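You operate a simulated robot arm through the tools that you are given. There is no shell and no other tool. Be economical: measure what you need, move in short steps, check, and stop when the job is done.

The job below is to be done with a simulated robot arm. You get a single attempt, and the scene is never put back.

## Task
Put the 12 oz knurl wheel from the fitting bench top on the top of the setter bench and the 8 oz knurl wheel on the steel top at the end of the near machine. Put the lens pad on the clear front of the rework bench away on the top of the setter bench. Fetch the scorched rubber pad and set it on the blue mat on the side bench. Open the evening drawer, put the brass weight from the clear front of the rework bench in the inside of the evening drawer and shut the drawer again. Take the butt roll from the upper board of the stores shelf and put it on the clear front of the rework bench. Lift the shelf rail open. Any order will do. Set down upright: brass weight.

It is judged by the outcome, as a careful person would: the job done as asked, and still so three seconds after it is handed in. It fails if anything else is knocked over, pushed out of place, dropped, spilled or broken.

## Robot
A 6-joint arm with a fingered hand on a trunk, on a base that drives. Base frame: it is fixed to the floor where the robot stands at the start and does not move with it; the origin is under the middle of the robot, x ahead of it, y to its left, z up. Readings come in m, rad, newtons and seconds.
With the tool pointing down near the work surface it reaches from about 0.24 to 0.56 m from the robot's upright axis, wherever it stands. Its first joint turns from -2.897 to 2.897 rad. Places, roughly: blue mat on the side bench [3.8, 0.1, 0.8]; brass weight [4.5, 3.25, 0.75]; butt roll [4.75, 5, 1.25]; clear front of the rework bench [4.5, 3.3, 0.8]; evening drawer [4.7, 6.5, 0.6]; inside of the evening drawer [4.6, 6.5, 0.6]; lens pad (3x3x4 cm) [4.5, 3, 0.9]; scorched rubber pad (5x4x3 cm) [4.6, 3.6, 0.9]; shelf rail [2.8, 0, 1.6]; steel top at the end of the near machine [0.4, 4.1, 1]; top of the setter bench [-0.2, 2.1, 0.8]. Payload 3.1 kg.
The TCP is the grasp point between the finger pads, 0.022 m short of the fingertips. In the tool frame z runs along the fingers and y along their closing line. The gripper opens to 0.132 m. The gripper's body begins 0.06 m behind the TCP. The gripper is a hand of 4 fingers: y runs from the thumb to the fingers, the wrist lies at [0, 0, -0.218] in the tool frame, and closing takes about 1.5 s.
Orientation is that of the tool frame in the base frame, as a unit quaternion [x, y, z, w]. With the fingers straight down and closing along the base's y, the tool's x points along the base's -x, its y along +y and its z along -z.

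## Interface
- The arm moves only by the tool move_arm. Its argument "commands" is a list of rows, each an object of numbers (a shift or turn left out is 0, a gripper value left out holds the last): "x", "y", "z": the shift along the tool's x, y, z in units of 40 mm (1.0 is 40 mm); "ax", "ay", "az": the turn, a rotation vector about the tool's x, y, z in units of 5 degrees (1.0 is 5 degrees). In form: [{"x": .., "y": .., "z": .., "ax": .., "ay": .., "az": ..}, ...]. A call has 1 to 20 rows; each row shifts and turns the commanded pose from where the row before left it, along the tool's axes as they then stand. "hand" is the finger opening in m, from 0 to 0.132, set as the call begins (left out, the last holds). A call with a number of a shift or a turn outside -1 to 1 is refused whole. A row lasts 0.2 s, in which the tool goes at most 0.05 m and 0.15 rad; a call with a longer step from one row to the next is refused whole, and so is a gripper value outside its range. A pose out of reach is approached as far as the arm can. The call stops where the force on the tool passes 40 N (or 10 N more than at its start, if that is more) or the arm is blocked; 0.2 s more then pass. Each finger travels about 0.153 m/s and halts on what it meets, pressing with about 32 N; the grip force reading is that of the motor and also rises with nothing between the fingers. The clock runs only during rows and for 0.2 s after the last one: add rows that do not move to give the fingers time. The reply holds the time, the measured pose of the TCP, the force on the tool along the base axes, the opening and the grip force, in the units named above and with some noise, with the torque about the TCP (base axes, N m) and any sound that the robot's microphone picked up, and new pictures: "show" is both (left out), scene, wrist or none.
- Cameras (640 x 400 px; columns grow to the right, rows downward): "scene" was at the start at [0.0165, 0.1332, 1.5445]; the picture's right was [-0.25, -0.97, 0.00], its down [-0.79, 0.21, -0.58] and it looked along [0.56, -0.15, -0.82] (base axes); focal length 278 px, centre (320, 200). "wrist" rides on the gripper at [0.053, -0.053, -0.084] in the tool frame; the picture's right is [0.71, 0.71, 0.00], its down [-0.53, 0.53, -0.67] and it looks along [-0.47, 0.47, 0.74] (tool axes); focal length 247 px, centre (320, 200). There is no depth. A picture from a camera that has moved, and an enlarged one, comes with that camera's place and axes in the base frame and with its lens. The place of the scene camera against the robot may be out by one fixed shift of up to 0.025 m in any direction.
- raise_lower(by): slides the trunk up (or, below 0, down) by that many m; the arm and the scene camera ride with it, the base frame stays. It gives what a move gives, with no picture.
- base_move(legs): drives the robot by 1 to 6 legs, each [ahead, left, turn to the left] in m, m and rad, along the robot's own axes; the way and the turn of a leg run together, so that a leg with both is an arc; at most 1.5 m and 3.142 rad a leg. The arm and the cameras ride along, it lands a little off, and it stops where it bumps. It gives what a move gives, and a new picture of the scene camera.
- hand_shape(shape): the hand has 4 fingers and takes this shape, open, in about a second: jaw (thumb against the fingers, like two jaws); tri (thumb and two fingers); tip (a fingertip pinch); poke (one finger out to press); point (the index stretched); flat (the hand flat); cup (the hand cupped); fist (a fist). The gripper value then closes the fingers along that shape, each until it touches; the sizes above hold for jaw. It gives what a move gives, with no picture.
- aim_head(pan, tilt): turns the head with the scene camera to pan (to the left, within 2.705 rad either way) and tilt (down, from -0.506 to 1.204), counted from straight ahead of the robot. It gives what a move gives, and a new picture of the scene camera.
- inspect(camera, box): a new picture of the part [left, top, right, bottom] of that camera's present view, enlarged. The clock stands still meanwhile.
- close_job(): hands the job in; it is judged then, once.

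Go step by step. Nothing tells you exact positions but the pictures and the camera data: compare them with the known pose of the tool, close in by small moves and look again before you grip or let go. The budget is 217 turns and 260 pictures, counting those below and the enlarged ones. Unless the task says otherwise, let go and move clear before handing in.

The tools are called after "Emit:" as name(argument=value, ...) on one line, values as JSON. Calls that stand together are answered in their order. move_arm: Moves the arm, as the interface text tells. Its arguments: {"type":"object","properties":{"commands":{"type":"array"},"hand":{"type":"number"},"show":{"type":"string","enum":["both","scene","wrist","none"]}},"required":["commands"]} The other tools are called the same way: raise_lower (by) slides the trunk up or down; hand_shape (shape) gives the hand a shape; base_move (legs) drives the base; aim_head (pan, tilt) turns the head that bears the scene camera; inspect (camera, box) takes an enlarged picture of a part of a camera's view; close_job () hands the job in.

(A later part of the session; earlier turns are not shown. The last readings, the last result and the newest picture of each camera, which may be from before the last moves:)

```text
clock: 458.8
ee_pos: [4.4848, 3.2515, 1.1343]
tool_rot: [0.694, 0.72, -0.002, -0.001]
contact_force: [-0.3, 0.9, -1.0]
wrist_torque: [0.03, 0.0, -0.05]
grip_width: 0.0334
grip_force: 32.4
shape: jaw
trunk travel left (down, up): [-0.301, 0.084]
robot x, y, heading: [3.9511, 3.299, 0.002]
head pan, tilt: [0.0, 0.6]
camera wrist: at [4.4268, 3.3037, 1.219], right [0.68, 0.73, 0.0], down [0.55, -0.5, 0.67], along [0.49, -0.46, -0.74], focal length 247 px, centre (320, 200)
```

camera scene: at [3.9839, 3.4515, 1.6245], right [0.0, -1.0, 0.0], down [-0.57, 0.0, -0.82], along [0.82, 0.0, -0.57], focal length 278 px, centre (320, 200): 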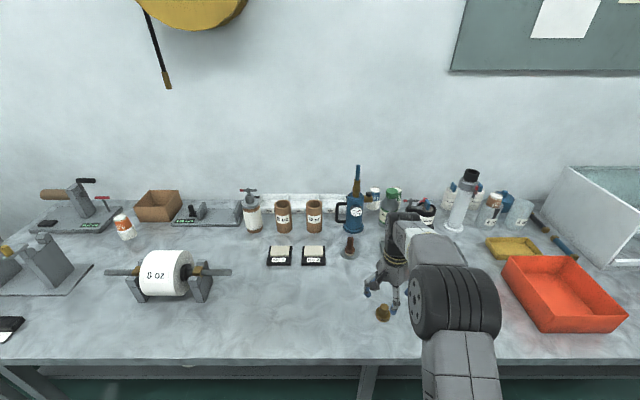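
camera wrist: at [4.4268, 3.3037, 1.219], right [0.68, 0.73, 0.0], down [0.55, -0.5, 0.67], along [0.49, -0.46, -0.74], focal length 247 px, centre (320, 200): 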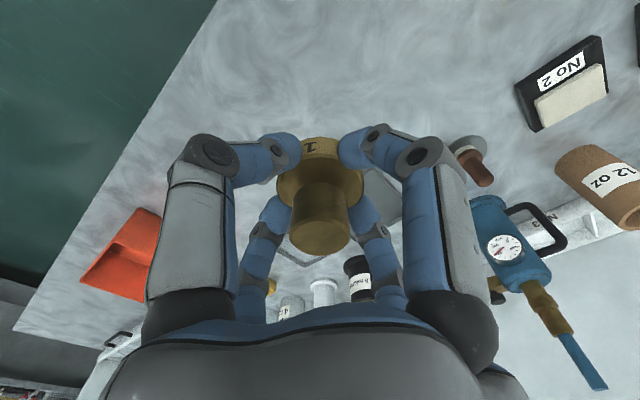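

The weight is held upright. Driving to the drawer.

Emit:
base_move(legs=[[-0.5, 0, 0], [0, 1.2, 0], [0, 1.2, 0], [0, 0.84, 0]])

Emit:
base_move(legs=[[0.2, 0, 0]])

```text
clock: 477.2
ee_pos: [3.879, 6.5285, 1.1351]
tool_rot: [0.678, 0.735, -0.001, 0.001]
contact_force: [-0.5, 1.5, -1.2]
wrist_torque: [-0.05, 0.04, 0.01]
grip_width: 0.0335
grip_force: 32.6
shape: jaw
trunk travel left (down, up): [-0.301, 0.084]
robot x, y, heading: [3.3399, 6.5553, 0.044]
head pan, tilt: [0.0, 0.6]
camera scene: at [3.3703, 6.7063, 1.6245], right [0.04, -1.0, 0.0], down [-0.56, -0.02, -0.82], along [0.82, 0.03, -0.57], focal length 278 px, centre (320, 200)
```

scene: 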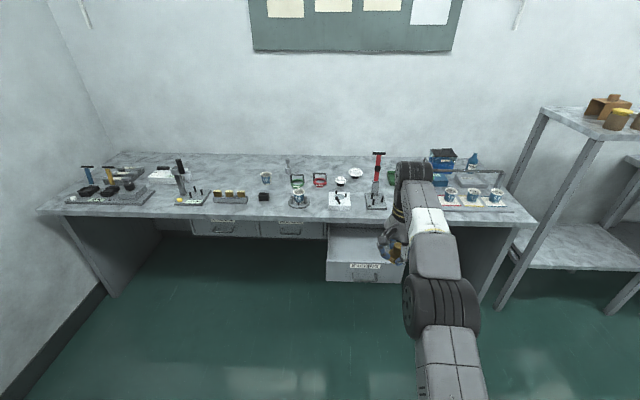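

```text
clock: 478.8
ee_pos: [4.0826, 6.5365, 1.1339]
tool_rot: [0.678, 0.735, -0.001, 0.0]
contact_force: [0.2, 0.5, -0.6]
wrist_torque: [-0.01, 0.0, -0.03]
grip_width: 0.0334
grip_force: 31.4
shape: jaw
trunk travel left (down, up): [-0.301, 0.084]
robot x, y, heading: [3.5446, 6.5651, 0.044]
head pan, tilt: [0.0, 0.6]
camera scene: at [3.5748, 6.7143, 1.6246], right [0.04, -1.0, 0.0], down [-0.57, -0.02, -0.82], along [0.82, 0.03, -0.57], focal length 278 px, centre (320, 200)
```

scene: 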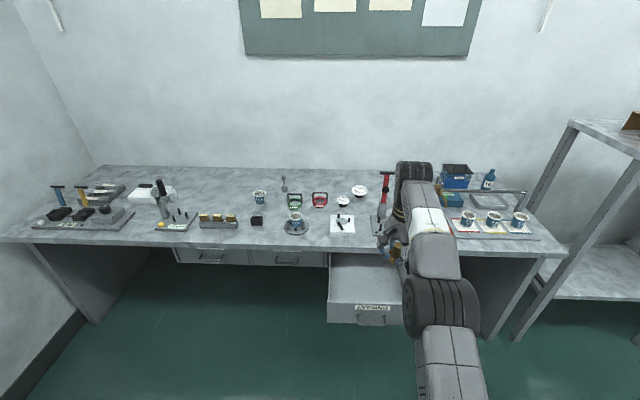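

Emit:
base_move(legs=[[0.235, -0.01, 0]])

Emit:
raise_lower(by=-0.22)

Emit:
inspect(camera="wrist", box=[0, 0, 640, 400])

```text
clock: 480.6
ee_pos: [4.319, 6.5365, 1.1333]
tool_rot: [0.678, 0.735, -0.001, 0.0]
contact_force: [1.0, 0.4, -0.2]
wrist_torque: [0.02, 0.01, -0.01]
grip_width: 0.0335
grip_force: 32.0
shape: jaw
trunk travel left (down, up): [-0.301, 0.084]
robot x, y, heading: [3.7803, 6.5616, 0.044]
head pan, tilt: [0.0, 0.6]
camera scene: at [3.8105, 6.7139, 1.6246], right [0.04, -1.0, 0.0], down [-0.57, -0.02, -0.82], along [0.82, 0.03, -0.57], focal length 278 px, centre (320, 200)
```

scene: 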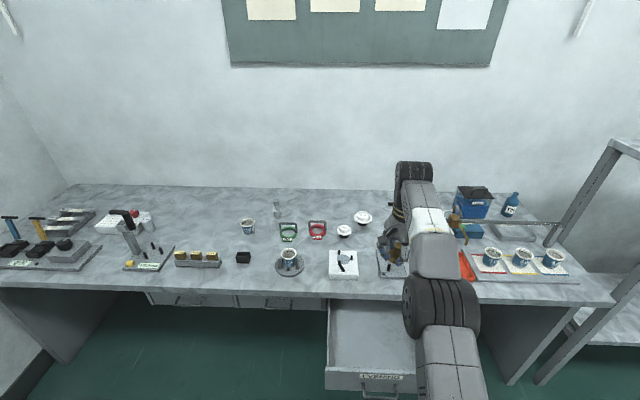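

```text
clock: 482.9
ee_pos: [4.3191, 6.5359, 0.9138]
tool_rot: [0.678, 0.735, -0.001, 0.001]
contact_force: [-0.1, 0.2, -1.1]
wrist_torque: [-0.04, 0.01, 0.01]
grip_width: 0.0333
grip_force: 32.0
shape: jaw
trunk travel left (down, up): [-0.081, 0.304]
robot x, y, heading: [3.7809, 6.563, 0.042]
head pan, tilt: [0.0, 0.6]
```

```text
1.00 times, centred on (320, 200) of wrist
camera zoom: at [4.2593, 6.5856, 0.9987], right [0.65, 0.76, 0.0], down [0.57, -0.48, 0.67], along [0.51, -0.43, -0.74], focal length 247 px, centre (320, 200)
```

zoom: 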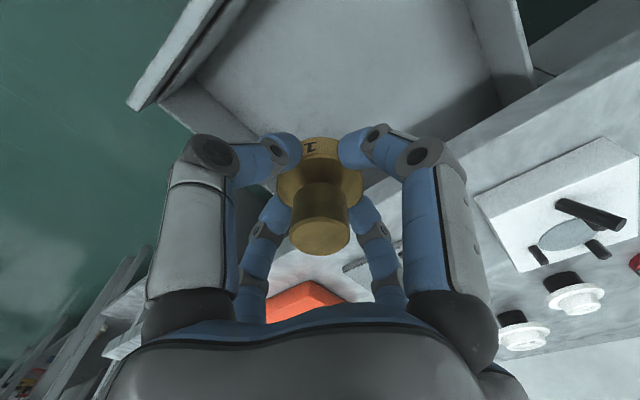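

Drawer interior spans x 4.22–4.44, y 6.36–6.69; the hand is centred over it. Lowering.

Emit:
raise_lower(by=-0.08)

Emit:
move_arm(commands=[{"z": 0.9}, {"z": 0.9}, {"z": 0.9}, {"z": 0.7}, {"z": 0.5}, {}], show="wrist")

```text
clock: 484.1
ee_pos: [4.3185, 6.5356, 0.8354]
tool_rot: [0.678, 0.735, 0.0, 0.0]
contact_force: [-0.1, 0.4, -0.4]
wrist_torque: [-0.01, 0.01, 0.02]
grip_width: 0.0335
grip_force: 32.0
shape: jaw
trunk travel left (down, up): [-0.001, 0.384]
robot x, y, heading: [3.7798, 6.559, 0.045]
head pan, tilt: [0.0, 0.6]
```

```text
clock: 485.5
ee_pos: [4.3198, 6.5351, 0.6794]
tool_rot: [0.678, 0.735, -0.001, 0.0]
contact_force: [0.4, -0.6, -1.4]
wrist_torque: [-0.01, 0.0, 0.01]
grip_width: 0.0333
grip_force: 32.0
shape: jaw
trunk travel left (down, up): [-0.001, 0.384]
robot x, y, heading: [3.7831, 6.5614, 0.041]
head pan, tilt: [0.0, 0.6]
camera wrist: at [4.2613, 6.5827, 0.7637], right [0.65, 0.76, 0.0], down [0.57, -0.48, 0.67], along [0.51, -0.43, -0.74], focal length 247 px, centre (320, 200)
```

wrist: 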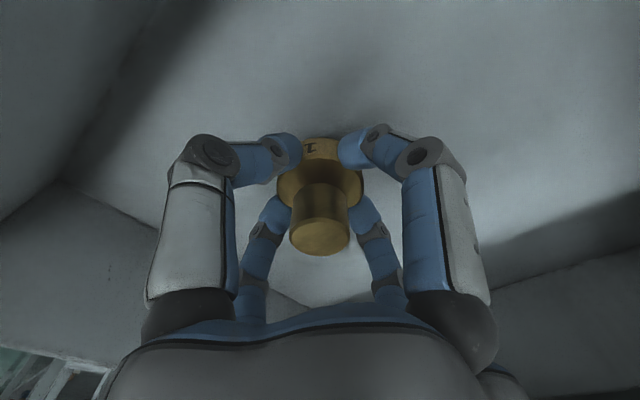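

Inside the drawer and clear of the walls; slow final lowering until contact.

Emit:
move_arm(commands=[{"z": 0.25}, {"z": 0.2}, {"z": 0.15}, {"z": 0.15}, {"z": 0.12}, {"z": 0.12}, {"z": 0.1}, {"z": 0.1}, {}], show="none")

```text
clock: 486.6
ee_pos: [4.3246, 6.537, 0.6563]
tool_rot: [0.678, 0.735, 0.006, 0.009]
contact_force: [1.0, 1.0, 21.2]
wrist_torque: [-0.18, -0.07, 0.0]
grip_width: 0.0345
grip_force: 32.2
shape: jaw
trunk travel left (down, up): [-0.001, 0.384]
robot x, y, heading: [3.7831, 6.5625, 0.041]
head pan, tilt: [0.0, 0.6]
stopped in row 5: the force on the tool passed its limit (the readings are from after the stop); the commanded pose is now the measured one
```

Contact: relieve a touch and release.

Emit:
move_arm(commands=[{"z": -0.06}, {}], show="none")

Emit:
move_arm(commands=[{}, {}, {}, {}], hand=0.09, show="none")

Emit:
move_arm(commands=[{"z": -0.6}, {"z": -0.9}, {"z": -0.9}, {"z": -0.9}, {"z": -0.9}], show="wrist")

```text
clock: 487.2
ee_pos: [4.3215, 6.5355, 0.6574]
tool_rot: [0.678, 0.735, 0.004, 0.006]
contact_force: [0.3, 1.4, 17.1]
wrist_torque: [-0.14, -0.08, 0.0]
grip_width: 0.0343
grip_force: 31.8
shape: jaw
trunk travel left (down, up): [-0.001, 0.384]
robot x, y, heading: [3.781, 6.5594, 0.044]
head pan, tilt: [0.0, 0.6]
```

```text
clock: 488.2
ee_pos: [4.322, 6.5366, 0.6551]
tool_rot: [0.679, 0.734, 0.003, 0.006]
contact_force: [-0.3, -0.4, -0.1]
wrist_torque: [0.03, 0.02, -0.01]
grip_width: 0.0897
grip_force: 0.0
shape: jaw
trunk travel left (down, up): [-0.001, 0.384]
robot x, y, heading: [3.7805, 6.5583, 0.044]
head pan, tilt: [0.0, 0.6]
```

```text
clock: 489.4
ee_pos: [4.3206, 6.5362, 0.8229]
tool_rot: [0.678, 0.735, 0.003, 0.006]
contact_force: [-0.2, -0.1, 0.0]
wrist_torque: [-0.01, -0.05, 0.0]
grip_width: 0.0897
grip_force: 0.2
shape: jaw
trunk travel left (down, up): [-0.001, 0.384]
robot x, y, heading: [3.7788, 6.5612, 0.038]
head pan, tilt: [0.0, 0.6]
camera wrist: at [4.2602, 6.586, 0.9069], right [0.65, 0.76, 0.01], down [0.56, -0.48, 0.68], along [0.52, -0.43, -0.74], focal length 247 px, centre (320, 200)
```

wrist: 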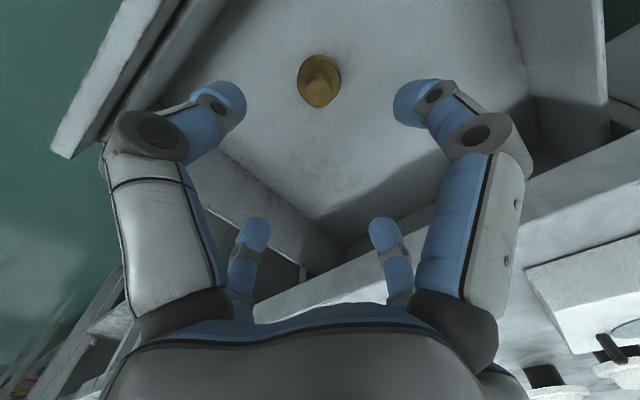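

The weight stands upright in the drawer. Back off, close and pitch the hand forward to push the drawer shut.

Emit:
base_move(legs=[[-0.36, 0.0, -0.042]])

Emit:
move_arm(commands=[{"ax": -1}, {"ax": -1}, {"ax": -1}, {"ax": -1}, {"ax": -1}, {"ax": -1}, {"ax": -1}, {"ax": -1}, {"ax": -1}, {"ax": -1}, {"ax": -1}, {"ax": -1}, {"z": 0.5, "y": -0.8}, {"z": 0.5, "y": -0.8}, {"z": 0.5, "y": -0.8}, {}], hand=0.0, show="scene")

```text
clock: 491.7
ee_pos: [3.9586, 6.5087, 0.8234]
tool_rot: [0.691, 0.722, 0.003, 0.005]
contact_force: [-0.1, -0.1, 0.4]
wrist_torque: [0.02, -0.01, -0.03]
grip_width: 0.0899
grip_force: 0.1
shape: jaw
trunk travel left (down, up): [-0.001, 0.384]
robot x, y, heading: [3.4237, 6.551, 0.005]
head pan, tilt: [0.0, 0.6]
camera scene: at [3.4541, 6.7048, 1.3255], right [0.0, -1.0, 0.0], down [-0.56, 0.0, -0.83], along [0.83, 0.0, -0.56], focal length 278 px, centre (320, 200)
```

scene: 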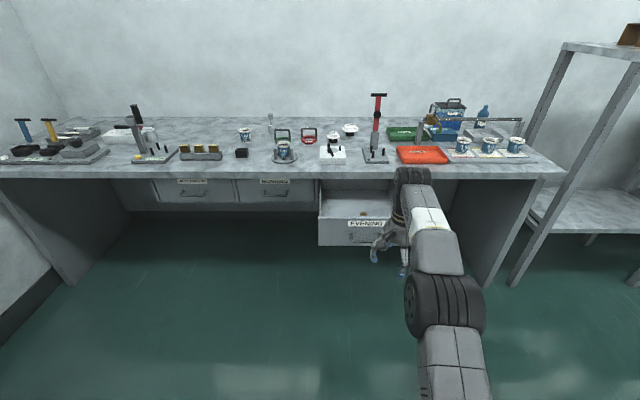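

```text
clock: 495.1
ee_pos: [3.9536, 6.5175, 0.707]
tool_rot: [0.605, 0.642, 0.351, 0.314]
contact_force: [-0.1, -0.5, 0.3]
wrist_torque: [0.0, -0.02, -0.01]
grip_width: 0.0
grip_force: 31.8
shape: jaw
out of reach, approached as far as the arm can: row 11
trunk travel left (down, up): [-0.001, 0.384]
robot x, y, heading: [3.4224, 6.5468, 0.006]
head pan, tilt: [0.0, 0.6]
camera scene: at [3.4545, 6.7048, 1.3255], right [0.0, -1.0, 0.0], down [-0.57, 0.0, -0.82], along [0.82, 0.0, -0.57], focal length 278 px, centre (320, 200)
```

scene: 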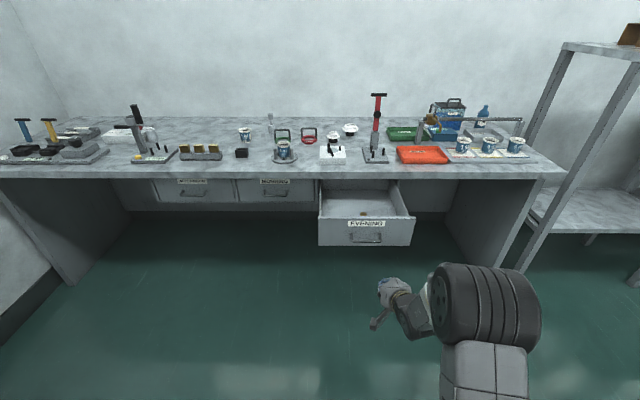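

Emit:
base_move(legs=[[0.3, 0, 0]])

Emit:
base_move(legs=[[0.17, 0.01, 0]])

```text
clock: 497.2
ee_pos: [4.2476, 6.518, 0.7064]
tool_rot: [0.607, 0.641, 0.349, 0.313]
contact_force: [0.5, -0.8, 0.2]
wrist_torque: [0.0, -0.02, 0.03]
grip_width: 0.0003
grip_force: 32.6
shape: jaw
trunk travel left (down, up): [-0.001, 0.384]
robot x, y, heading: [3.7154, 6.5566, 0.005]
head pan, tilt: [0.0, 0.6]
camera scene: at [3.7494, 6.7055, 1.3255], right [0.0, -1.0, 0.0], down [-0.57, 0.0, -0.82], along [0.82, 0.0, -0.57], focal length 278 px, centre (320, 200)
```

scene: 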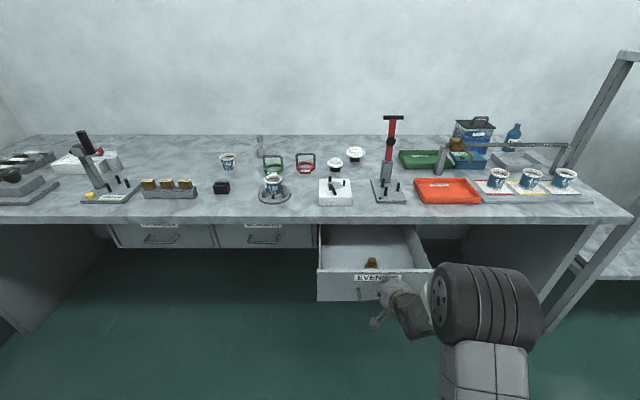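

```text
clock: 498.6
ee_pos: [4.4156, 6.5302, 0.707]
tool_rot: [0.606, 0.642, 0.35, 0.313]
contact_force: [0.1, -0.4, 0.0]
wrist_torque: [-0.04, -0.01, 0.02]
grip_width: 0.0002
grip_force: 31.3
shape: jaw
trunk travel left (down, up): [-0.001, 0.384]
robot x, y, heading: [3.8818, 6.5695, 0.003]
head pan, tilt: [0.0, 0.6]
camera scene: at [3.9166, 6.716, 1.3255], right [0.0, -1.0, 0.0], down [-0.57, 0.0, -0.82], along [0.82, 0.0, -0.57], focal length 278 px, centre (320, 200)
```

scene: 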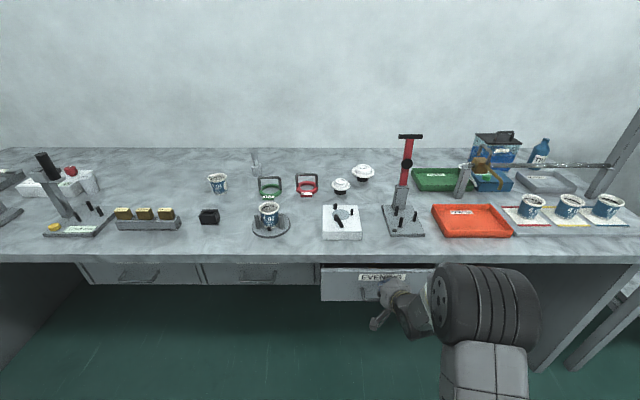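

The drawer slides in; a last 7 cm.

Emit:
base_move(legs=[[0.08, 0.0, 0]])

Emit:
inspect(camera="scene", box=[80, 230, 440, 320])

```text
clock: 499.6
ee_pos: [4.4642, 6.5282, 0.6974]
tool_rot: [0.612, 0.646, 0.341, 0.303]
contact_force: [0.3, -0.8, 0.2]
wrist_torque: [0.01, -0.11, 0.0]
grip_width: 0.0
grip_force: 32.1
shape: jaw
trunk travel left (down, up): [-0.001, 0.384]
robot x, y, heading: [3.9423, 6.5654, 0.001]
head pan, tilt: [0.0, 0.6]
stopped in leg 1: the force on the tool passed its limit (the readings are from after the stop); the commanded pose is now the measured one
camera scene: at [3.9741, 6.716, 1.3255], right [0.0, -1.0, 0.0], down [-0.56, 0.0, -0.83], along [0.83, 0.0, -0.56], focal length 278 px, centre (320, 200)
```

scene: 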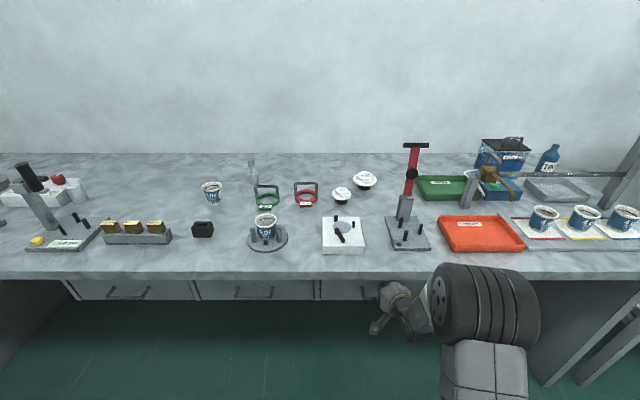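

```text
1.78 times, centred on (260, 275) of scene
camera zoom: at [3.9741, 6.716, 1.3255], right [0.0, -1.0, 0.0], down [-0.56, 0.0, -0.83], along [0.83, 0.0, -0.56], focal length 495 px, centre (427, 67)
```

zoom: 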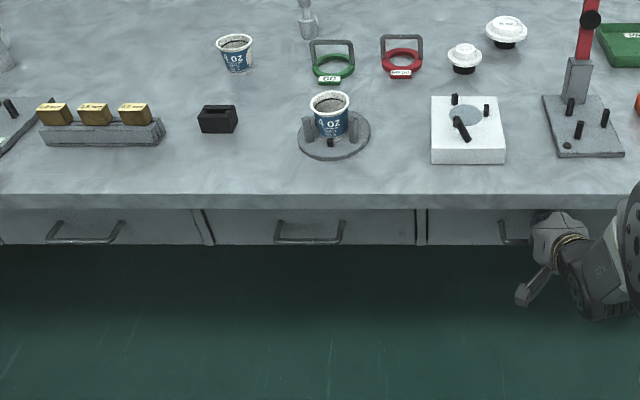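

The drawer is flush shut. Next: back off, straighten the hand, and look at the stores shelf for the butt roll.

Emit:
base_move(legs=[[-0.5, 0, 0]])

Emit:
raise_lower(by=0.36)

Emit:
move_arm(commands=[{"ax": 1}, {"ax": 1}, {"ax": 1}, {"ax": 1}, {"ax": 1}, {"ax": 1}, {"ax": 1}, {"ax": 1}, {"ax": 1}, {"ax": 1}, {"ax": 1}, {}], hand=0.1, show="none")

Emit:
base_move(legs=[[0, -1.3, 0]])

```text
clock: 502.6
ee_pos: [3.9609, 6.5297, 0.6961]
tool_rot: [0.611, 0.647, 0.341, 0.303]
contact_force: [-0.4, 0.4, 0.0]
wrist_torque: [0.05, 0.01, 0.0]
grip_width: 0.0
grip_force: 32.2
shape: jaw
trunk travel left (down, up): [-0.001, 0.384]
robot x, y, heading: [3.4365, 6.5622, -0.001]
head pan, tilt: [0.0, 0.6]
camera scene: at [3.4705, 6.7156, 1.3255], right [0.0, -1.0, 0.0], down [-0.56, 0.0, -0.83], along [0.83, 0.0, -0.56], focal length 278 px, centre (320, 200)
```

scene: 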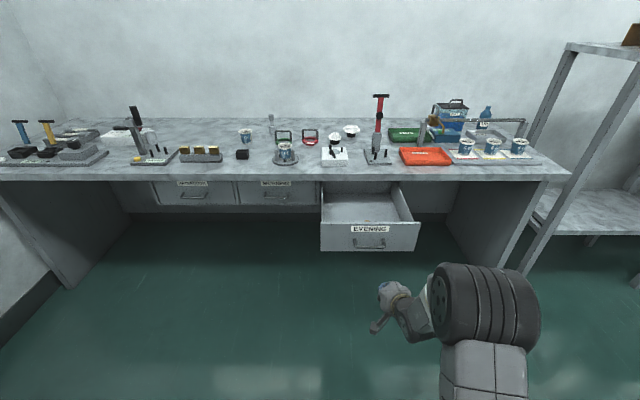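

```text
clock: 506.1
ee_pos: [3.9618, 6.5291, 1.0566]
tool_rot: [0.611, 0.647, 0.34, 0.304]
contact_force: [-0.1, 0.6, 0.1]
wrist_torque: [-0.03, 0.02, -0.01]
grip_width: 0.0
grip_force: 31.9
shape: jaw
trunk travel left (down, up): [-0.361, 0.024]
robot x, y, heading: [3.4333, 6.5656, 0.001]
head pan, tilt: [0.0, 0.6]
```

```text
clock: 508.7
ee_pos: [3.9621, 6.539, 1.0582]
tool_rot: [0.675, 0.737, 0.045, 0.004]
contact_force: [-0.2, 0.5, -0.3]
wrist_torque: [0.01, 0.05, 0.01]
grip_width: 0.1004
grip_force: 0.1
shape: jaw
out of reach, approached as far as the arm can: row 4, 5
trunk travel left (down, up): [-0.361, 0.024]
robot x, y, heading: [3.4362, 6.5633, -0.003]
head pan, tilt: [0.0, 0.6]
```

```text
clock: 515.5
ee_pos: [3.9621, 5.1769, 1.0576]
tool_rot: [0.676, 0.735, 0.044, 0.004]
contact_force: [0.3, 0.2, -0.9]
wrist_torque: [0.0, 0.01, 0.0]
grip_width: 0.1003
grip_force: 0.1
shape: jaw
trunk travel left (down, up): [-0.361, 0.024]
robot x, y, heading: [3.4343, 5.2057, -0.002]
head pan, tilt: [0.0, 0.6]
camera scene: at [3.4695, 5.3571, 1.6853], right [0.0, -1.0, 0.0], down [-0.56, 0.0, -0.83], along [0.82, 0.0, -0.57], focal length 278 px, centre (320, 200)
```

scene: 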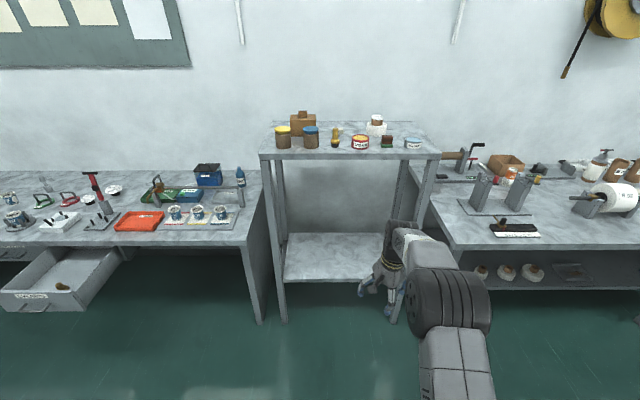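

The drawer came open again: my hand must have hooked the handle while backing. Let me look at the weight in it.

Emit:
inspect(camera="scene", box=[0, 240, 120, 315])

Emit:
inspect(camera="scene", box=[255, 100, 445, 160])

```text
5.33 times, centred on (60, 278) of scene
camera zoom: at [3.4695, 5.3571, 1.6853], right [0.0, -1.0, 0.0], down [-0.56, 0.0, -0.83], along [0.82, 0.0, -0.57], focal length 1486 px, centre (1707, -213)
```

zoom: 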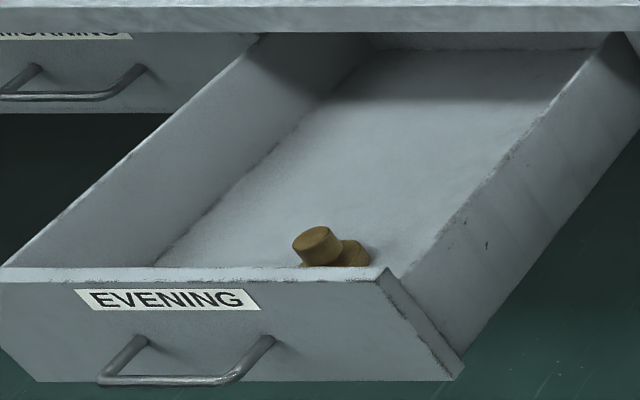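

```text
3.37 times, centred on (350, 130) of scene
camera zoom: at [3.4695, 5.3571, 1.6853], right [0.0, -1.0, 0.0], down [-0.56, 0.0, -0.83], along [0.82, 0.0, -0.57], focal length 938 px, centre (219, 436)
```

zoom: 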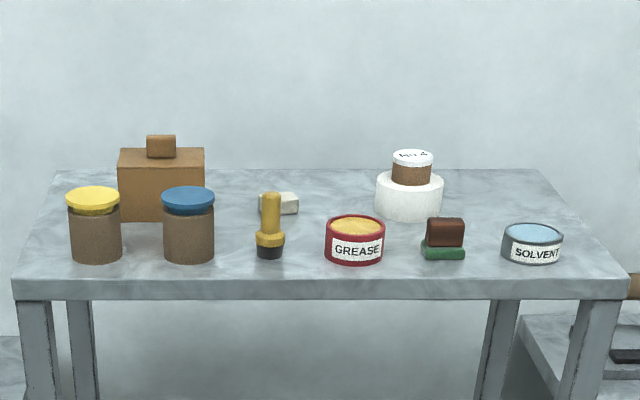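

The weight tipped over when the drawer was jerked open. I must go back, set it upright and shut the drawer cleanly. First look from above.

Emit:
move_arm(commands=[{"ax": 0.8, "ay": -0.62}, {}], show="none")

Emit:
base_move(legs=[[0, 1.27, 0], [0.3, 0, 0]])

Emit:
raise_lower(by=-0.13)

Emit:
inspect(camera="wrist", box=[0, 0, 640, 400])

```text
clock: 516.1
ee_pos: [3.9618, 5.1766, 1.0582]
tool_rot: [0.677, 0.736, 0.0, 0.001]
contact_force: [1.0, 0.2, 0.2]
wrist_torque: [0.03, 0.0, 0.0]
grip_width: 0.1004
grip_force: 0.1
shape: jaw
trunk travel left (down, up): [-0.361, 0.024]
robot x, y, heading: [3.4327, 5.2074, -0.007]
head pan, tilt: [0.0, 0.6]
```

```text
clock: 524.2
ee_pos: [4.2808, 6.4415, 1.0587]
tool_rot: [0.684, 0.729, 0.001, 0.0]
contact_force: [-0.5, 0.6, 0.0]
wrist_torque: [0.0, -0.01, -0.03]
grip_width: 0.1003
grip_force: 0.1
shape: jaw
trunk travel left (down, up): [-0.361, 0.024]
robot x, y, heading: [3.7554, 6.4824, -0.023]
head pan, tilt: [0.0, 0.6]
camera scene: at [3.793, 6.6307, 1.6853], right [-0.02, -1.0, 0.0], down [-0.57, 0.01, -0.82], along [0.82, -0.02, -0.57], focal length 278 px, centre (320, 200)
```

scene: 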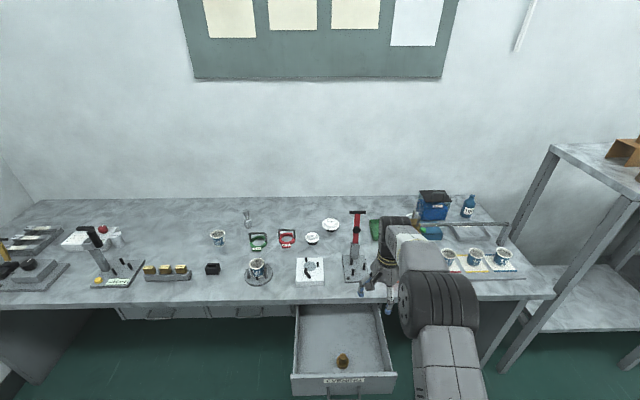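

```text
clock: 525.8
ee_pos: [4.2803, 6.4422, 0.928]
tool_rot: [0.684, 0.729, 0.001, 0.001]
contact_force: [0.0, 0.8, -1.1]
wrist_torque: [-0.02, 0.06, -0.02]
grip_width: 0.1005
grip_force: 0.0
shape: jaw
trunk travel left (down, up): [-0.231, 0.154]
robot x, y, heading: [3.7544, 6.4805, -0.022]
head pan, tilt: [0.0, 0.6]
```

```text
1.00 times, centred on (320, 200) of wrist
camera zoom: at [4.2222, 6.4917, 1.012], right [0.66, 0.75, 0.0], down [0.56, -0.49, 0.67], along [0.5, -0.44, -0.74], focal length 247 px, centre (320, 200)
```

zoom: 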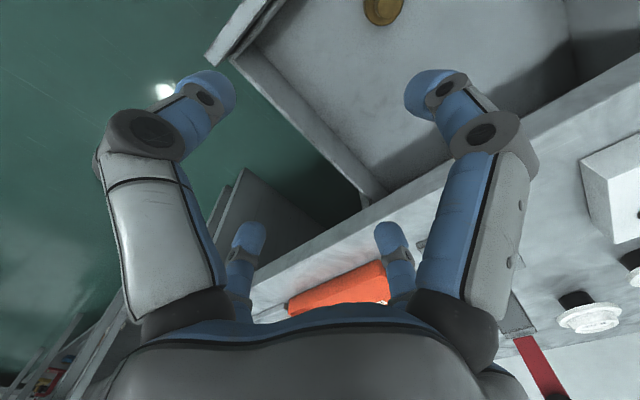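

Emit:
inspect(camera="scene", box=[290, 250, 400, 320])

Emit:
move_arm(commands=[{"x": 0.9, "y": -0.3}, {"x": 0.9, "y": -0.2}, {}], show="wrist")

```text
5.71 times, centred on (345, 285) of scene
camera zoom: at [3.7921, 6.6307, 1.5544], right [-0.02, -1.0, 0.0], down [-0.56, 0.01, -0.83], along [0.82, -0.02, -0.56], focal length 1592 px, centre (177, -286)
```

zoom: 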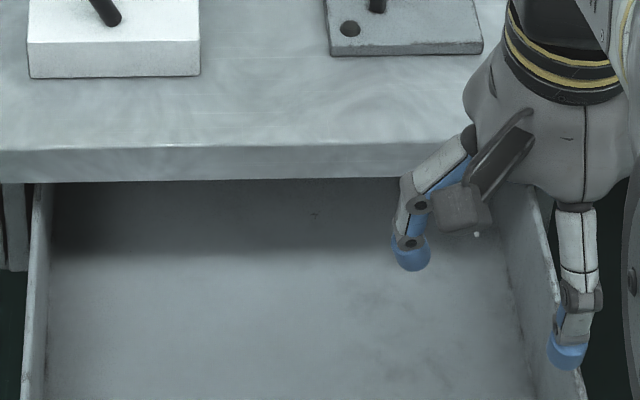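

```text
clock: 526.6
ee_pos: [4.2562, 6.5143, 0.927]
tool_rot: [0.684, 0.73, 0.0, 0.001]
contact_force: [0.2, -0.3, 0.0]
wrist_torque: [0.0, 0.0, -0.02]
grip_width: 0.1004
grip_force: 0.0
shape: jaw
trunk travel left (down, up): [-0.231, 0.154]
robot x, y, heading: [3.7524, 6.4794, -0.022]
head pan, tilt: [0.0, 0.6]
camera wrist: at [4.1985, 6.5639, 1.0118], right [0.66, 0.75, 0.0], down [0.56, -0.49, 0.67], along [0.5, -0.44, -0.74], focal length 247 px, centre (320, 200)
```

wrist: 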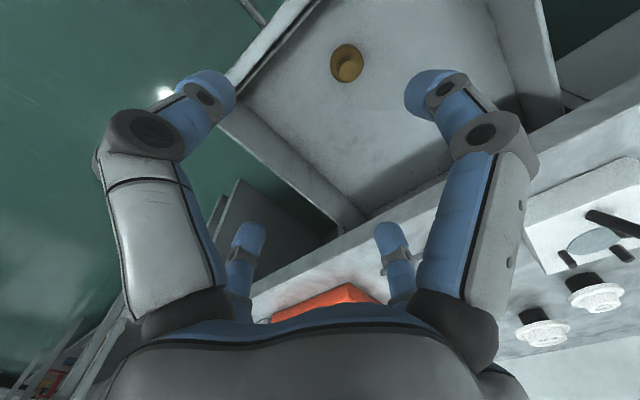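

Emit:
inspect(camera="wrist", box=[290, 20, 410, 95])

```text
5.33 times, centred on (350, 58) of wrist
camera zoom: at [4.1985, 6.5639, 1.0118], right [0.66, 0.75, 0.0], down [0.56, -0.49, 0.67], along [0.5, -0.44, -0.74], focal length 1317 px, centre (160, 960)
```

zoom: 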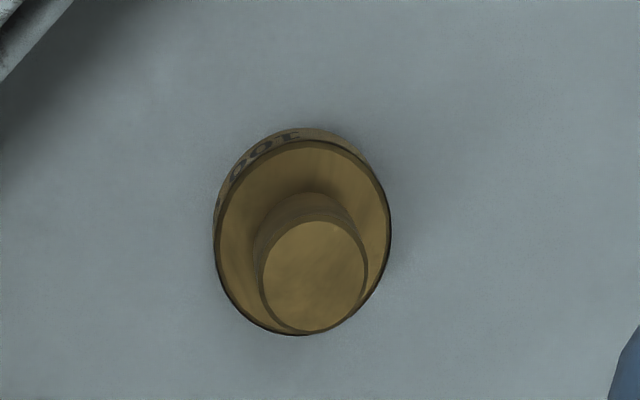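

The weight is in fact upright (the far view was just perspective). Now shut the drawer again, pushing beside the handle (y ≈ 6.43) so nothing hooks.

Emit:
base_move(legs=[[-0.4, 0.0, 0.02], [0, -0.09, 0]])

Emit:
raise_lower(by=-0.23)

Emit:
move_arm(commands=[{"ax": -1}, {"ax": -1}, {"ax": -1}, {"ax": -1}, {"ax": -1}, {"ax": -1}, {"ax": -1}, {"ax": -1}, {"ax": -1}, {"ax": -1}, {"ax": -1}, {"ax": -1}, {}], hand=0.0, show="none")

```text
clock: 529.8
ee_pos: [3.8607, 6.4384, 0.928]
tool_rot: [0.673, 0.74, 0.002, 0.0]
contact_force: [0.9, -0.8, -0.3]
wrist_torque: [0.03, -0.02, 0.03]
grip_width: 0.1003
grip_force: 0.2
shape: jaw
trunk travel left (down, up): [-0.231, 0.154]
robot x, y, heading: [3.3598, 6.3919, 0.007]
head pan, tilt: [0.0, 0.6]
camera scene: at [3.3928, 6.5409, 1.5548], right [0.01, -1.0, 0.0], down [-0.57, 0.0, -0.82], along [0.82, 0.01, -0.57], focal length 278 px, centre (320, 200)
```

scene: 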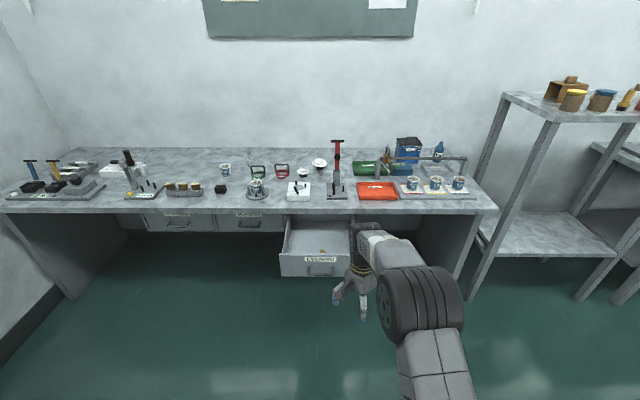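

```text
clock: 532.2
ee_pos: [3.86, 6.4404, 0.6984]
tool_rot: [0.673, 0.74, 0.002, 0.001]
contact_force: [-0.9, -0.2, -0.4]
wrist_torque: [-0.02, -0.05, 0.01]
grip_width: 0.1003
grip_force: 0.0
shape: jaw
trunk travel left (down, up): [-0.001, 0.384]
robot x, y, heading: [3.3591, 6.3914, 0.003]
head pan, tilt: [0.0, 0.6]
```

```text
clock: 535.0
ee_pos: [3.86, 6.4394, 0.6994]
tool_rot: [0.583, 0.639, 0.371, 0.337]
contact_force: [0.2, 0.0, -1.4]
wrist_torque: [0.02, -0.01, 0.01]
grip_width: 0.0001
grip_force: 32.3
shape: jaw
trunk travel left (down, up): [-0.001, 0.384]
robot x, y, heading: [3.3603, 6.3931, 0.007]
head pan, tilt: [0.0, 0.6]
```

Emit:
base_move(legs=[[0.3, -0.01, 0], [0.23, 0, 0]])

Emit:
base_move(legs=[[0.1, 0, 0]])

```text
clock: 538.3
ee_pos: [4.3852, 6.4326, 0.6992]
tool_rot: [0.582, 0.64, 0.371, 0.337]
contact_force: [0.1, 0.8, -0.2]
wrist_torque: [0.01, 0.05, 0.0]
grip_width: 0.0
grip_force: 32.3
shape: jaw
trunk travel left (down, up): [-0.001, 0.384]
robot x, y, heading: [3.8816, 6.386, 0.008]
head pan, tilt: [0.0, 0.6]
camera scene: at [3.9181, 6.5369, 1.3255], right [0.01, -1.0, 0.0], down [-0.57, 0.0, -0.82], along [0.82, 0.01, -0.57], focal length 278 px, centre (320, 200)
```

scene: 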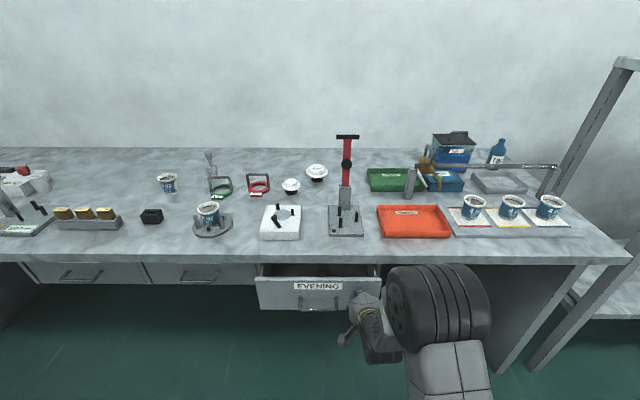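

```text
clock: 540.0
ee_pos: [4.4803, 6.4337, 0.6933]
tool_rot: [0.586, 0.645, 0.364, 0.33]
contact_force: [-1.5, 0.9, -1.6]
wrist_torque: [-0.01, -0.12, 0.0]
grip_width: 0.0
grip_force: 32.4
shape: jaw
trunk travel left (down, up): [-0.001, 0.384]
robot x, y, heading: [3.9828, 6.3825, 0.008]
head pan, tilt: [0.0, 0.6]
stopped in leg 1: the force on the tool passed its limit (the readings are from after the stop); the commanded pose is now the measured one
camera scene: at [4.0175, 6.5376, 1.3256], right [0.01, -1.0, 0.0], down [-0.56, 0.0, -0.83], along [0.83, 0.01, -0.56], focal length 278 px, centre (320, 200)
```

scene: 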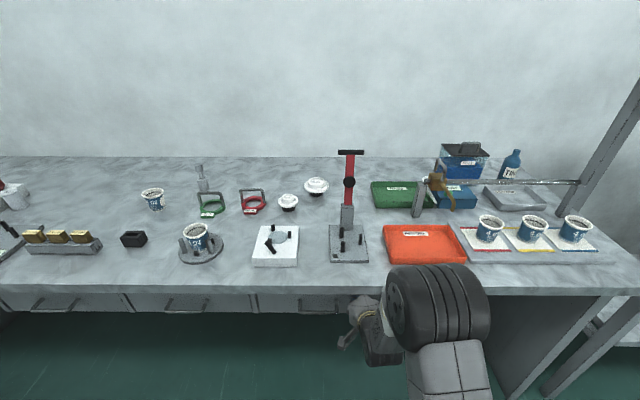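

Shut. Back off slowly and check that it stays shut.

Emit:
base_move(legs=[[-0.5, 0, 0]])

```text
clock: 542.9
ee_pos: [3.9935, 6.4292, 0.6937]
tool_rot: [0.587, 0.642, 0.363, 0.333]
contact_force: [0.5, -0.2, 0.2]
wrist_torque: [0.03, -0.01, 0.0]
grip_width: 0.0002
grip_force: 31.8
shape: jaw
trunk travel left (down, up): [-0.001, 0.384]
robot x, y, heading: [3.4969, 6.3819, 0.0]
head pan, tilt: [0.0, 0.6]
camera scene: at [3.5308, 6.5357, 1.3255], right [0.0, -1.0, 0.0], down [-0.56, 0.0, -0.83], along [0.83, 0.0, -0.56], focal length 278 px, centre (320, 200)
```

scene: 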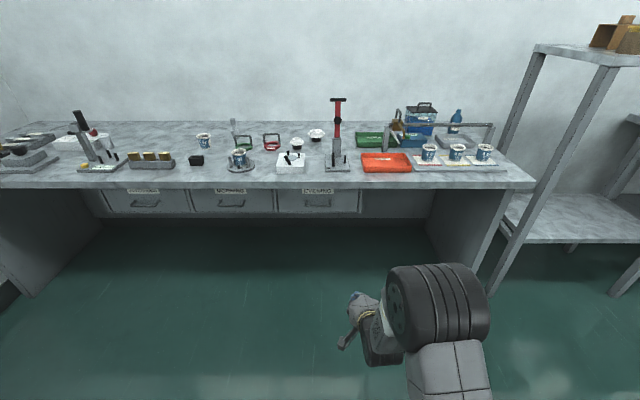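

The drawer is shut with all three flush. Now the butt roll: straighten up and go look at the shelf's upper board.

Emit:
raise_lower(by=0.37)

Emit:
move_arm(commands=[{"ax": 1}, {"ax": 1}, {"ax": 1}, {"ax": 1}, {"ax": 1}, {"ax": 1}, {"ax": 1}, {"ax": 1}, {"ax": 1}, {"ax": 1}, {"ax": 1}, {"ax": 0.5}, {}], hand=0.1, show="none")

Emit:
base_move(legs=[[0, -1.15, 0], [0.2, 0, 0]])

Emit:
inspect(camera="scene", box=[240, 80, 440, 205])

```text
clock: 546.5
ee_pos: [3.9938, 6.4295, 1.0641]
tool_rot: [0.588, 0.642, 0.363, 0.332]
contact_force: [-0.1, 0.6, -0.4]
wrist_torque: [-0.04, 0.01, -0.03]
grip_width: 0.0
grip_force: 31.6
shape: jaw
trunk travel left (down, up): [-0.371, 0.014]
robot x, y, heading: [3.4999, 6.3816, -0.003]
head pan, tilt: [0.0, 0.6]
```

```text
clock: 549.3
ee_pos: [3.9926, 6.4283, 1.0624]
tool_rot: [0.676, 0.737, 0.009, 0.009]
contact_force: [0.8, -0.3, -0.4]
wrist_torque: [0.0, 0.0, 0.01]
grip_width: 0.1004
grip_force: 0.1
shape: jaw
trunk travel left (down, up): [-0.371, 0.014]
robot x, y, heading: [3.4976, 6.3856, -0.004]
head pan, tilt: [0.0, 0.6]
```

```text
clock: 556.4
ee_pos: [4.1736, 5.2327, 1.0638]
tool_rot: [0.691, 0.723, 0.009, 0.009]
contact_force: [-0.2, 0.3, 0.2]
wrist_torque: [0.0, 0.04, 0.02]
grip_width: 0.1
grip_force: 0.1
shape: jaw
trunk travel left (down, up): [-0.371, 0.014]
robot x, y, heading: [3.6722, 5.2111, -0.041]
head pan, tilt: [0.0, 0.6]
camera scene: at [3.7157, 5.3601, 1.6951], right [-0.04, -1.0, 0.0], down [-0.56, 0.02, -0.82], along [0.82, -0.03, -0.57], focal length 278 px, centre (320, 200)
```

scene: 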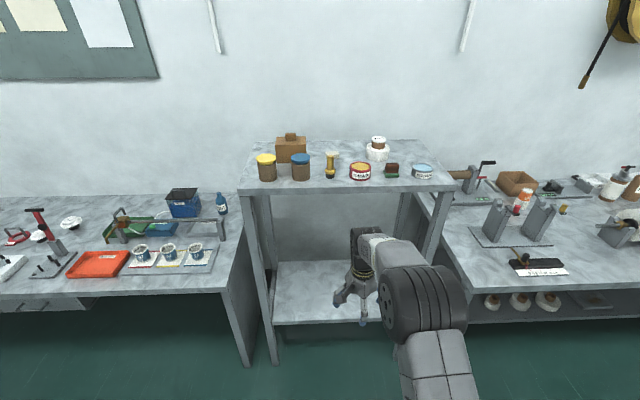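

```text
3.20 times, centred on (340, 142) of scene
camera zoom: at [3.7157, 5.3601, 1.6951], right [-0.04, -1.0, 0.0], down [-0.56, 0.02, -0.82], along [0.82, -0.03, -0.57], focal length 891 px, centre (256, 384)
```

zoom: 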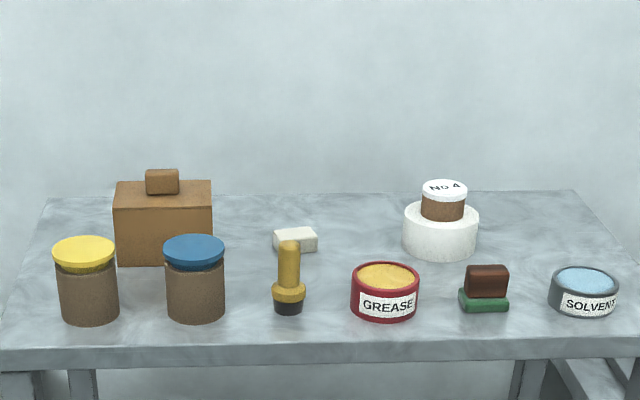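

The butt roll is the white roll with the brown core marked "No 4", at about (4.743, 5.07), top z ≈ 1.27. I turn the hand 45°, open fully and rise as high as needed.

Emit:
move_arm(commands=[{"az": -1, "z": -0.4}, {"az": -1, "z": -0.5}, {"az": -1, "z": -0.5}, {"az": -1, "z": -0.5}, {"az": -1, "z": -0.5}, {"az": -1, "z": -0.5}, {"az": -1, "z": -0.5}, {"az": -1, "z": -0.5}, {"az": -1, "z": -0.5}, {"z": -0.8}, {"z": -0.8}, {}], hand=0.132, show="none")

Emit:
raise_lower(by=0.013)

```text
clock: 559.0
ee_pos: [4.166, 5.2322, 1.3033]
tool_rot: [0.361, 0.932, 0.005, 0.012]
contact_force: [-0.2, -0.4, -0.6]
wrist_torque: [0.04, 0.0, 0.0]
grip_width: 0.1319
grip_force: 0.0
shape: jaw
trunk travel left (down, up): [-0.371, 0.014]
robot x, y, heading: [3.6743, 5.2083, -0.04]
head pan, tilt: [0.0, 0.6]
```

```text
clock: 559.6
ee_pos: [4.1651, 5.2324, 1.3159]
tool_rot: [0.362, 0.932, 0.005, 0.012]
contact_force: [0.3, 0.1, 0.0]
wrist_torque: [0.01, -0.02, 0.02]
grip_width: 0.132
grip_force: 0.0
shape: jaw
trunk travel left (down, up): [-0.384, 0.001]
robot x, y, heading: [3.6761, 5.2108, -0.042]
head pan, tilt: [0.0, 0.6]
```

Emit:
base_move(legs=[[0, -0.18, 0.042], [0.44, 0, 0]])

Emit:
inspect(camera="wrist", box=[0, 0, 640, 400])

```text
clock: 563.4
ee_pos: [4.5939, 5.0795, 1.3155]
tool_rot: [0.337, 0.941, 0.005, 0.012]
contact_force: [-0.1, 0.2, 0.6]
wrist_torque: [-0.02, 0.06, 0.03]
grip_width: 0.1317
grip_force: 0.0
shape: jaw
trunk travel left (down, up): [-0.384, 0.001]
robot x, y, heading: [4.1018, 5.0312, 0.011]
head pan, tilt: [0.0, 0.6]
camera scene: at [4.1363, 5.1816, 1.7076], right [0.01, -1.0, 0.0], down [-0.57, -0.01, -0.82], along [0.82, 0.01, -0.57], focal length 278 px, centre (320, 200)
```

scene: 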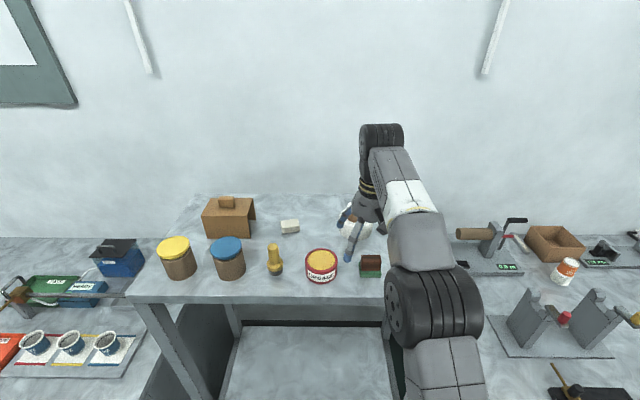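

```text
1.00 times, centred on (320, 200) of wrist
camera zoom: at [4.5143, 5.0706, 1.397], right [-0.1, 1.0, 0.0], down [0.72, 0.07, 0.69], along [0.68, 0.07, -0.73], focal length 247 px, centre (320, 200)
```

zoom: 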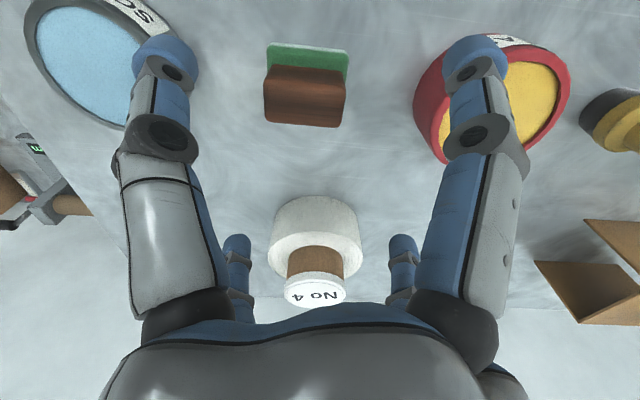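

Roll at about (4.76, 5.09). Advance with base, then extend over it and check.

Emit:
base_move(legs=[[0.13, 0.0, 0]])

Emit:
move_arm(commands=[{"x": -0.5, "y": 0.45}, {}], show="wrist")

```text
clock: 564.7
ee_pos: [4.7281, 5.0791, 1.3148]
tool_rot: [0.337, 0.941, 0.006, 0.012]
contact_force: [-0.2, -0.1, -0.8]
wrist_torque: [0.04, 0.01, 0.02]
grip_width: 0.1321
grip_force: 0.1
shape: jaw
trunk travel left (down, up): [-0.384, 0.001]
robot x, y, heading: [4.236, 5.0343, 0.01]
head pan, tilt: [0.0, 0.6]
camera scene: at [4.2708, 5.1831, 1.7076], right [0.01, -1.0, 0.0], down [-0.56, -0.01, -0.83], along [0.82, 0.01, -0.56], focal length 278 px, centre (320, 200)
```

scene: 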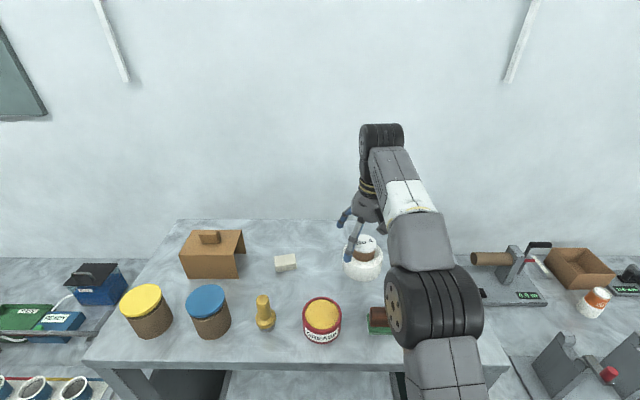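

```text
clock: 565.3
ee_pos: [4.7421, 5.0791, 1.3079]
tool_rot: [0.337, 0.941, 0.006, 0.013]
contact_force: [-0.6, 0.3, -0.6]
wrist_torque: [-0.02, 0.0, 0.0]
grip_width: 0.1319
grip_force: 0.0
shape: jaw
out of reach, approached as far as the arm can: row 1
trunk travel left (down, up): [-0.384, 0.001]
robot x, y, heading: [4.2394, 5.0325, 0.013]
head pan, tilt: [0.0, 0.6]
camera wrist: at [4.6618, 5.0727, 1.3902], right [-0.1, 1.0, 0.0], down [0.72, 0.07, 0.69], along [0.68, 0.07, -0.73], focal length 247 px, centre (320, 200)
```

wrist: 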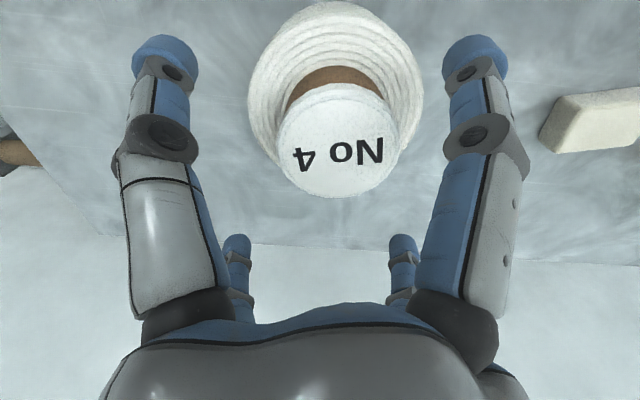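

Triangulating from the two wrist views: roll centre (4.714, 5.087), top z 1.295. Correcting the position.

Emit:
move_arm(commands=[{"x": 0.667, "y": -0.29}, {"z": 0.5}, {}], show="wrist")

```text
clock: 566.1
ee_pos: [4.7133, 5.0855, 1.2872]
tool_rot: [0.337, 0.941, 0.006, 0.013]
contact_force: [-0.6, -0.1, 0.1]
wrist_torque: [-0.02, 0.02, -0.01]
grip_width: 0.132
grip_force: 0.1
shape: jaw
trunk travel left (down, up): [-0.384, 0.001]
robot x, y, heading: [4.2372, 5.0304, 0.012]
head pan, tilt: [0.0, 0.6]
camera wrist: at [4.6336, 5.079, 1.3688], right [-0.1, 1.0, 0.0], down [0.72, 0.07, 0.69], along [0.69, 0.07, -0.73], focal length 247 px, centre (320, 200)
```

wrist: 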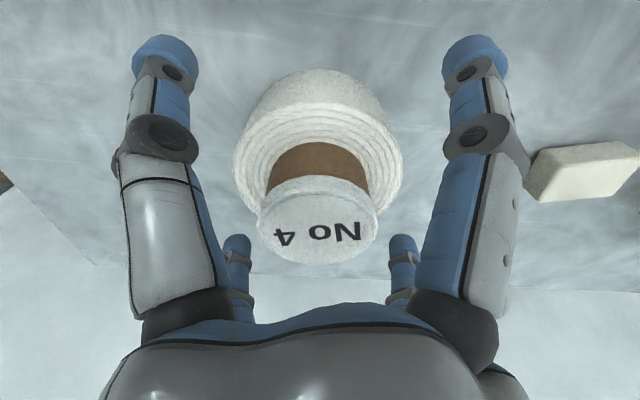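

Aligned. Lower to TCP z ≈ 1.243 (palm just above the core) and close on the white roll.

Emit:
move_arm(commands=[{"z": 0.5}, {"z": 0.4}, {"z": 0.2}, {}], show="wrist")

Emit:
move_arm(commands=[{}, {}, {}, {}, {}], hand=0.06, show="wrist")

```text
clock: 567.1
ee_pos: [4.7147, 5.0876, 1.2425]
tool_rot: [0.337, 0.941, 0.006, 0.012]
contact_force: [1.3, -2.3, 2.1]
wrist_torque: [0.01, 0.0, 0.01]
grip_width: 0.1319
grip_force: 0.0
shape: jaw
trunk travel left (down, up): [-0.384, 0.001]
robot x, y, heading: [4.2382, 5.0344, 0.008]
head pan, tilt: [0.0, 0.6]
camera wrist: at [4.6357, 5.0804, 1.3256], right [-0.1, 1.0, 0.0], down [0.72, 0.07, 0.69], along [0.68, 0.07, -0.73], focal length 247 px, centre (320, 200)
```

wrist: 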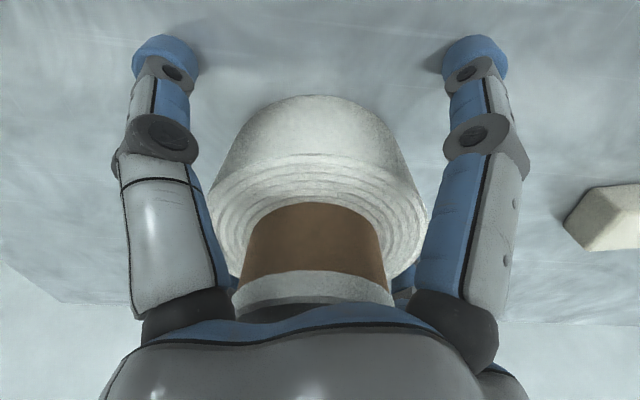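

```text
clock: 568.3
ee_pos: [4.7137, 5.0881, 1.2432]
tool_rot: [0.338, 0.941, 0.005, 0.011]
contact_force: [-0.9, 0.9, 1.1]
wrist_torque: [0.09, 0.17, -0.03]
grip_width: 0.0826
grip_force: 31.4
shape: jaw
trunk travel left (down, up): [-0.384, 0.001]
robot x, y, heading: [4.2349, 5.0312, 0.008]
head pan, tilt: [0.0, 0.6]
camera wrist: at [4.6354, 5.0809, 1.3257], right [-0.1, 1.0, 0.0], down [0.72, 0.07, 0.69], along [0.68, 0.07, -0.73], focal length 247 px, centre (320, 200)
```

wrist: 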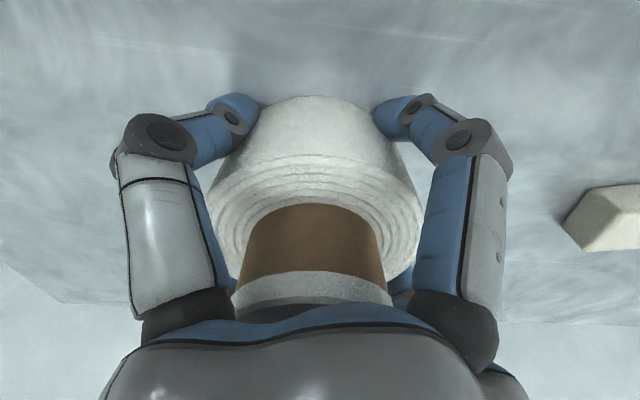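

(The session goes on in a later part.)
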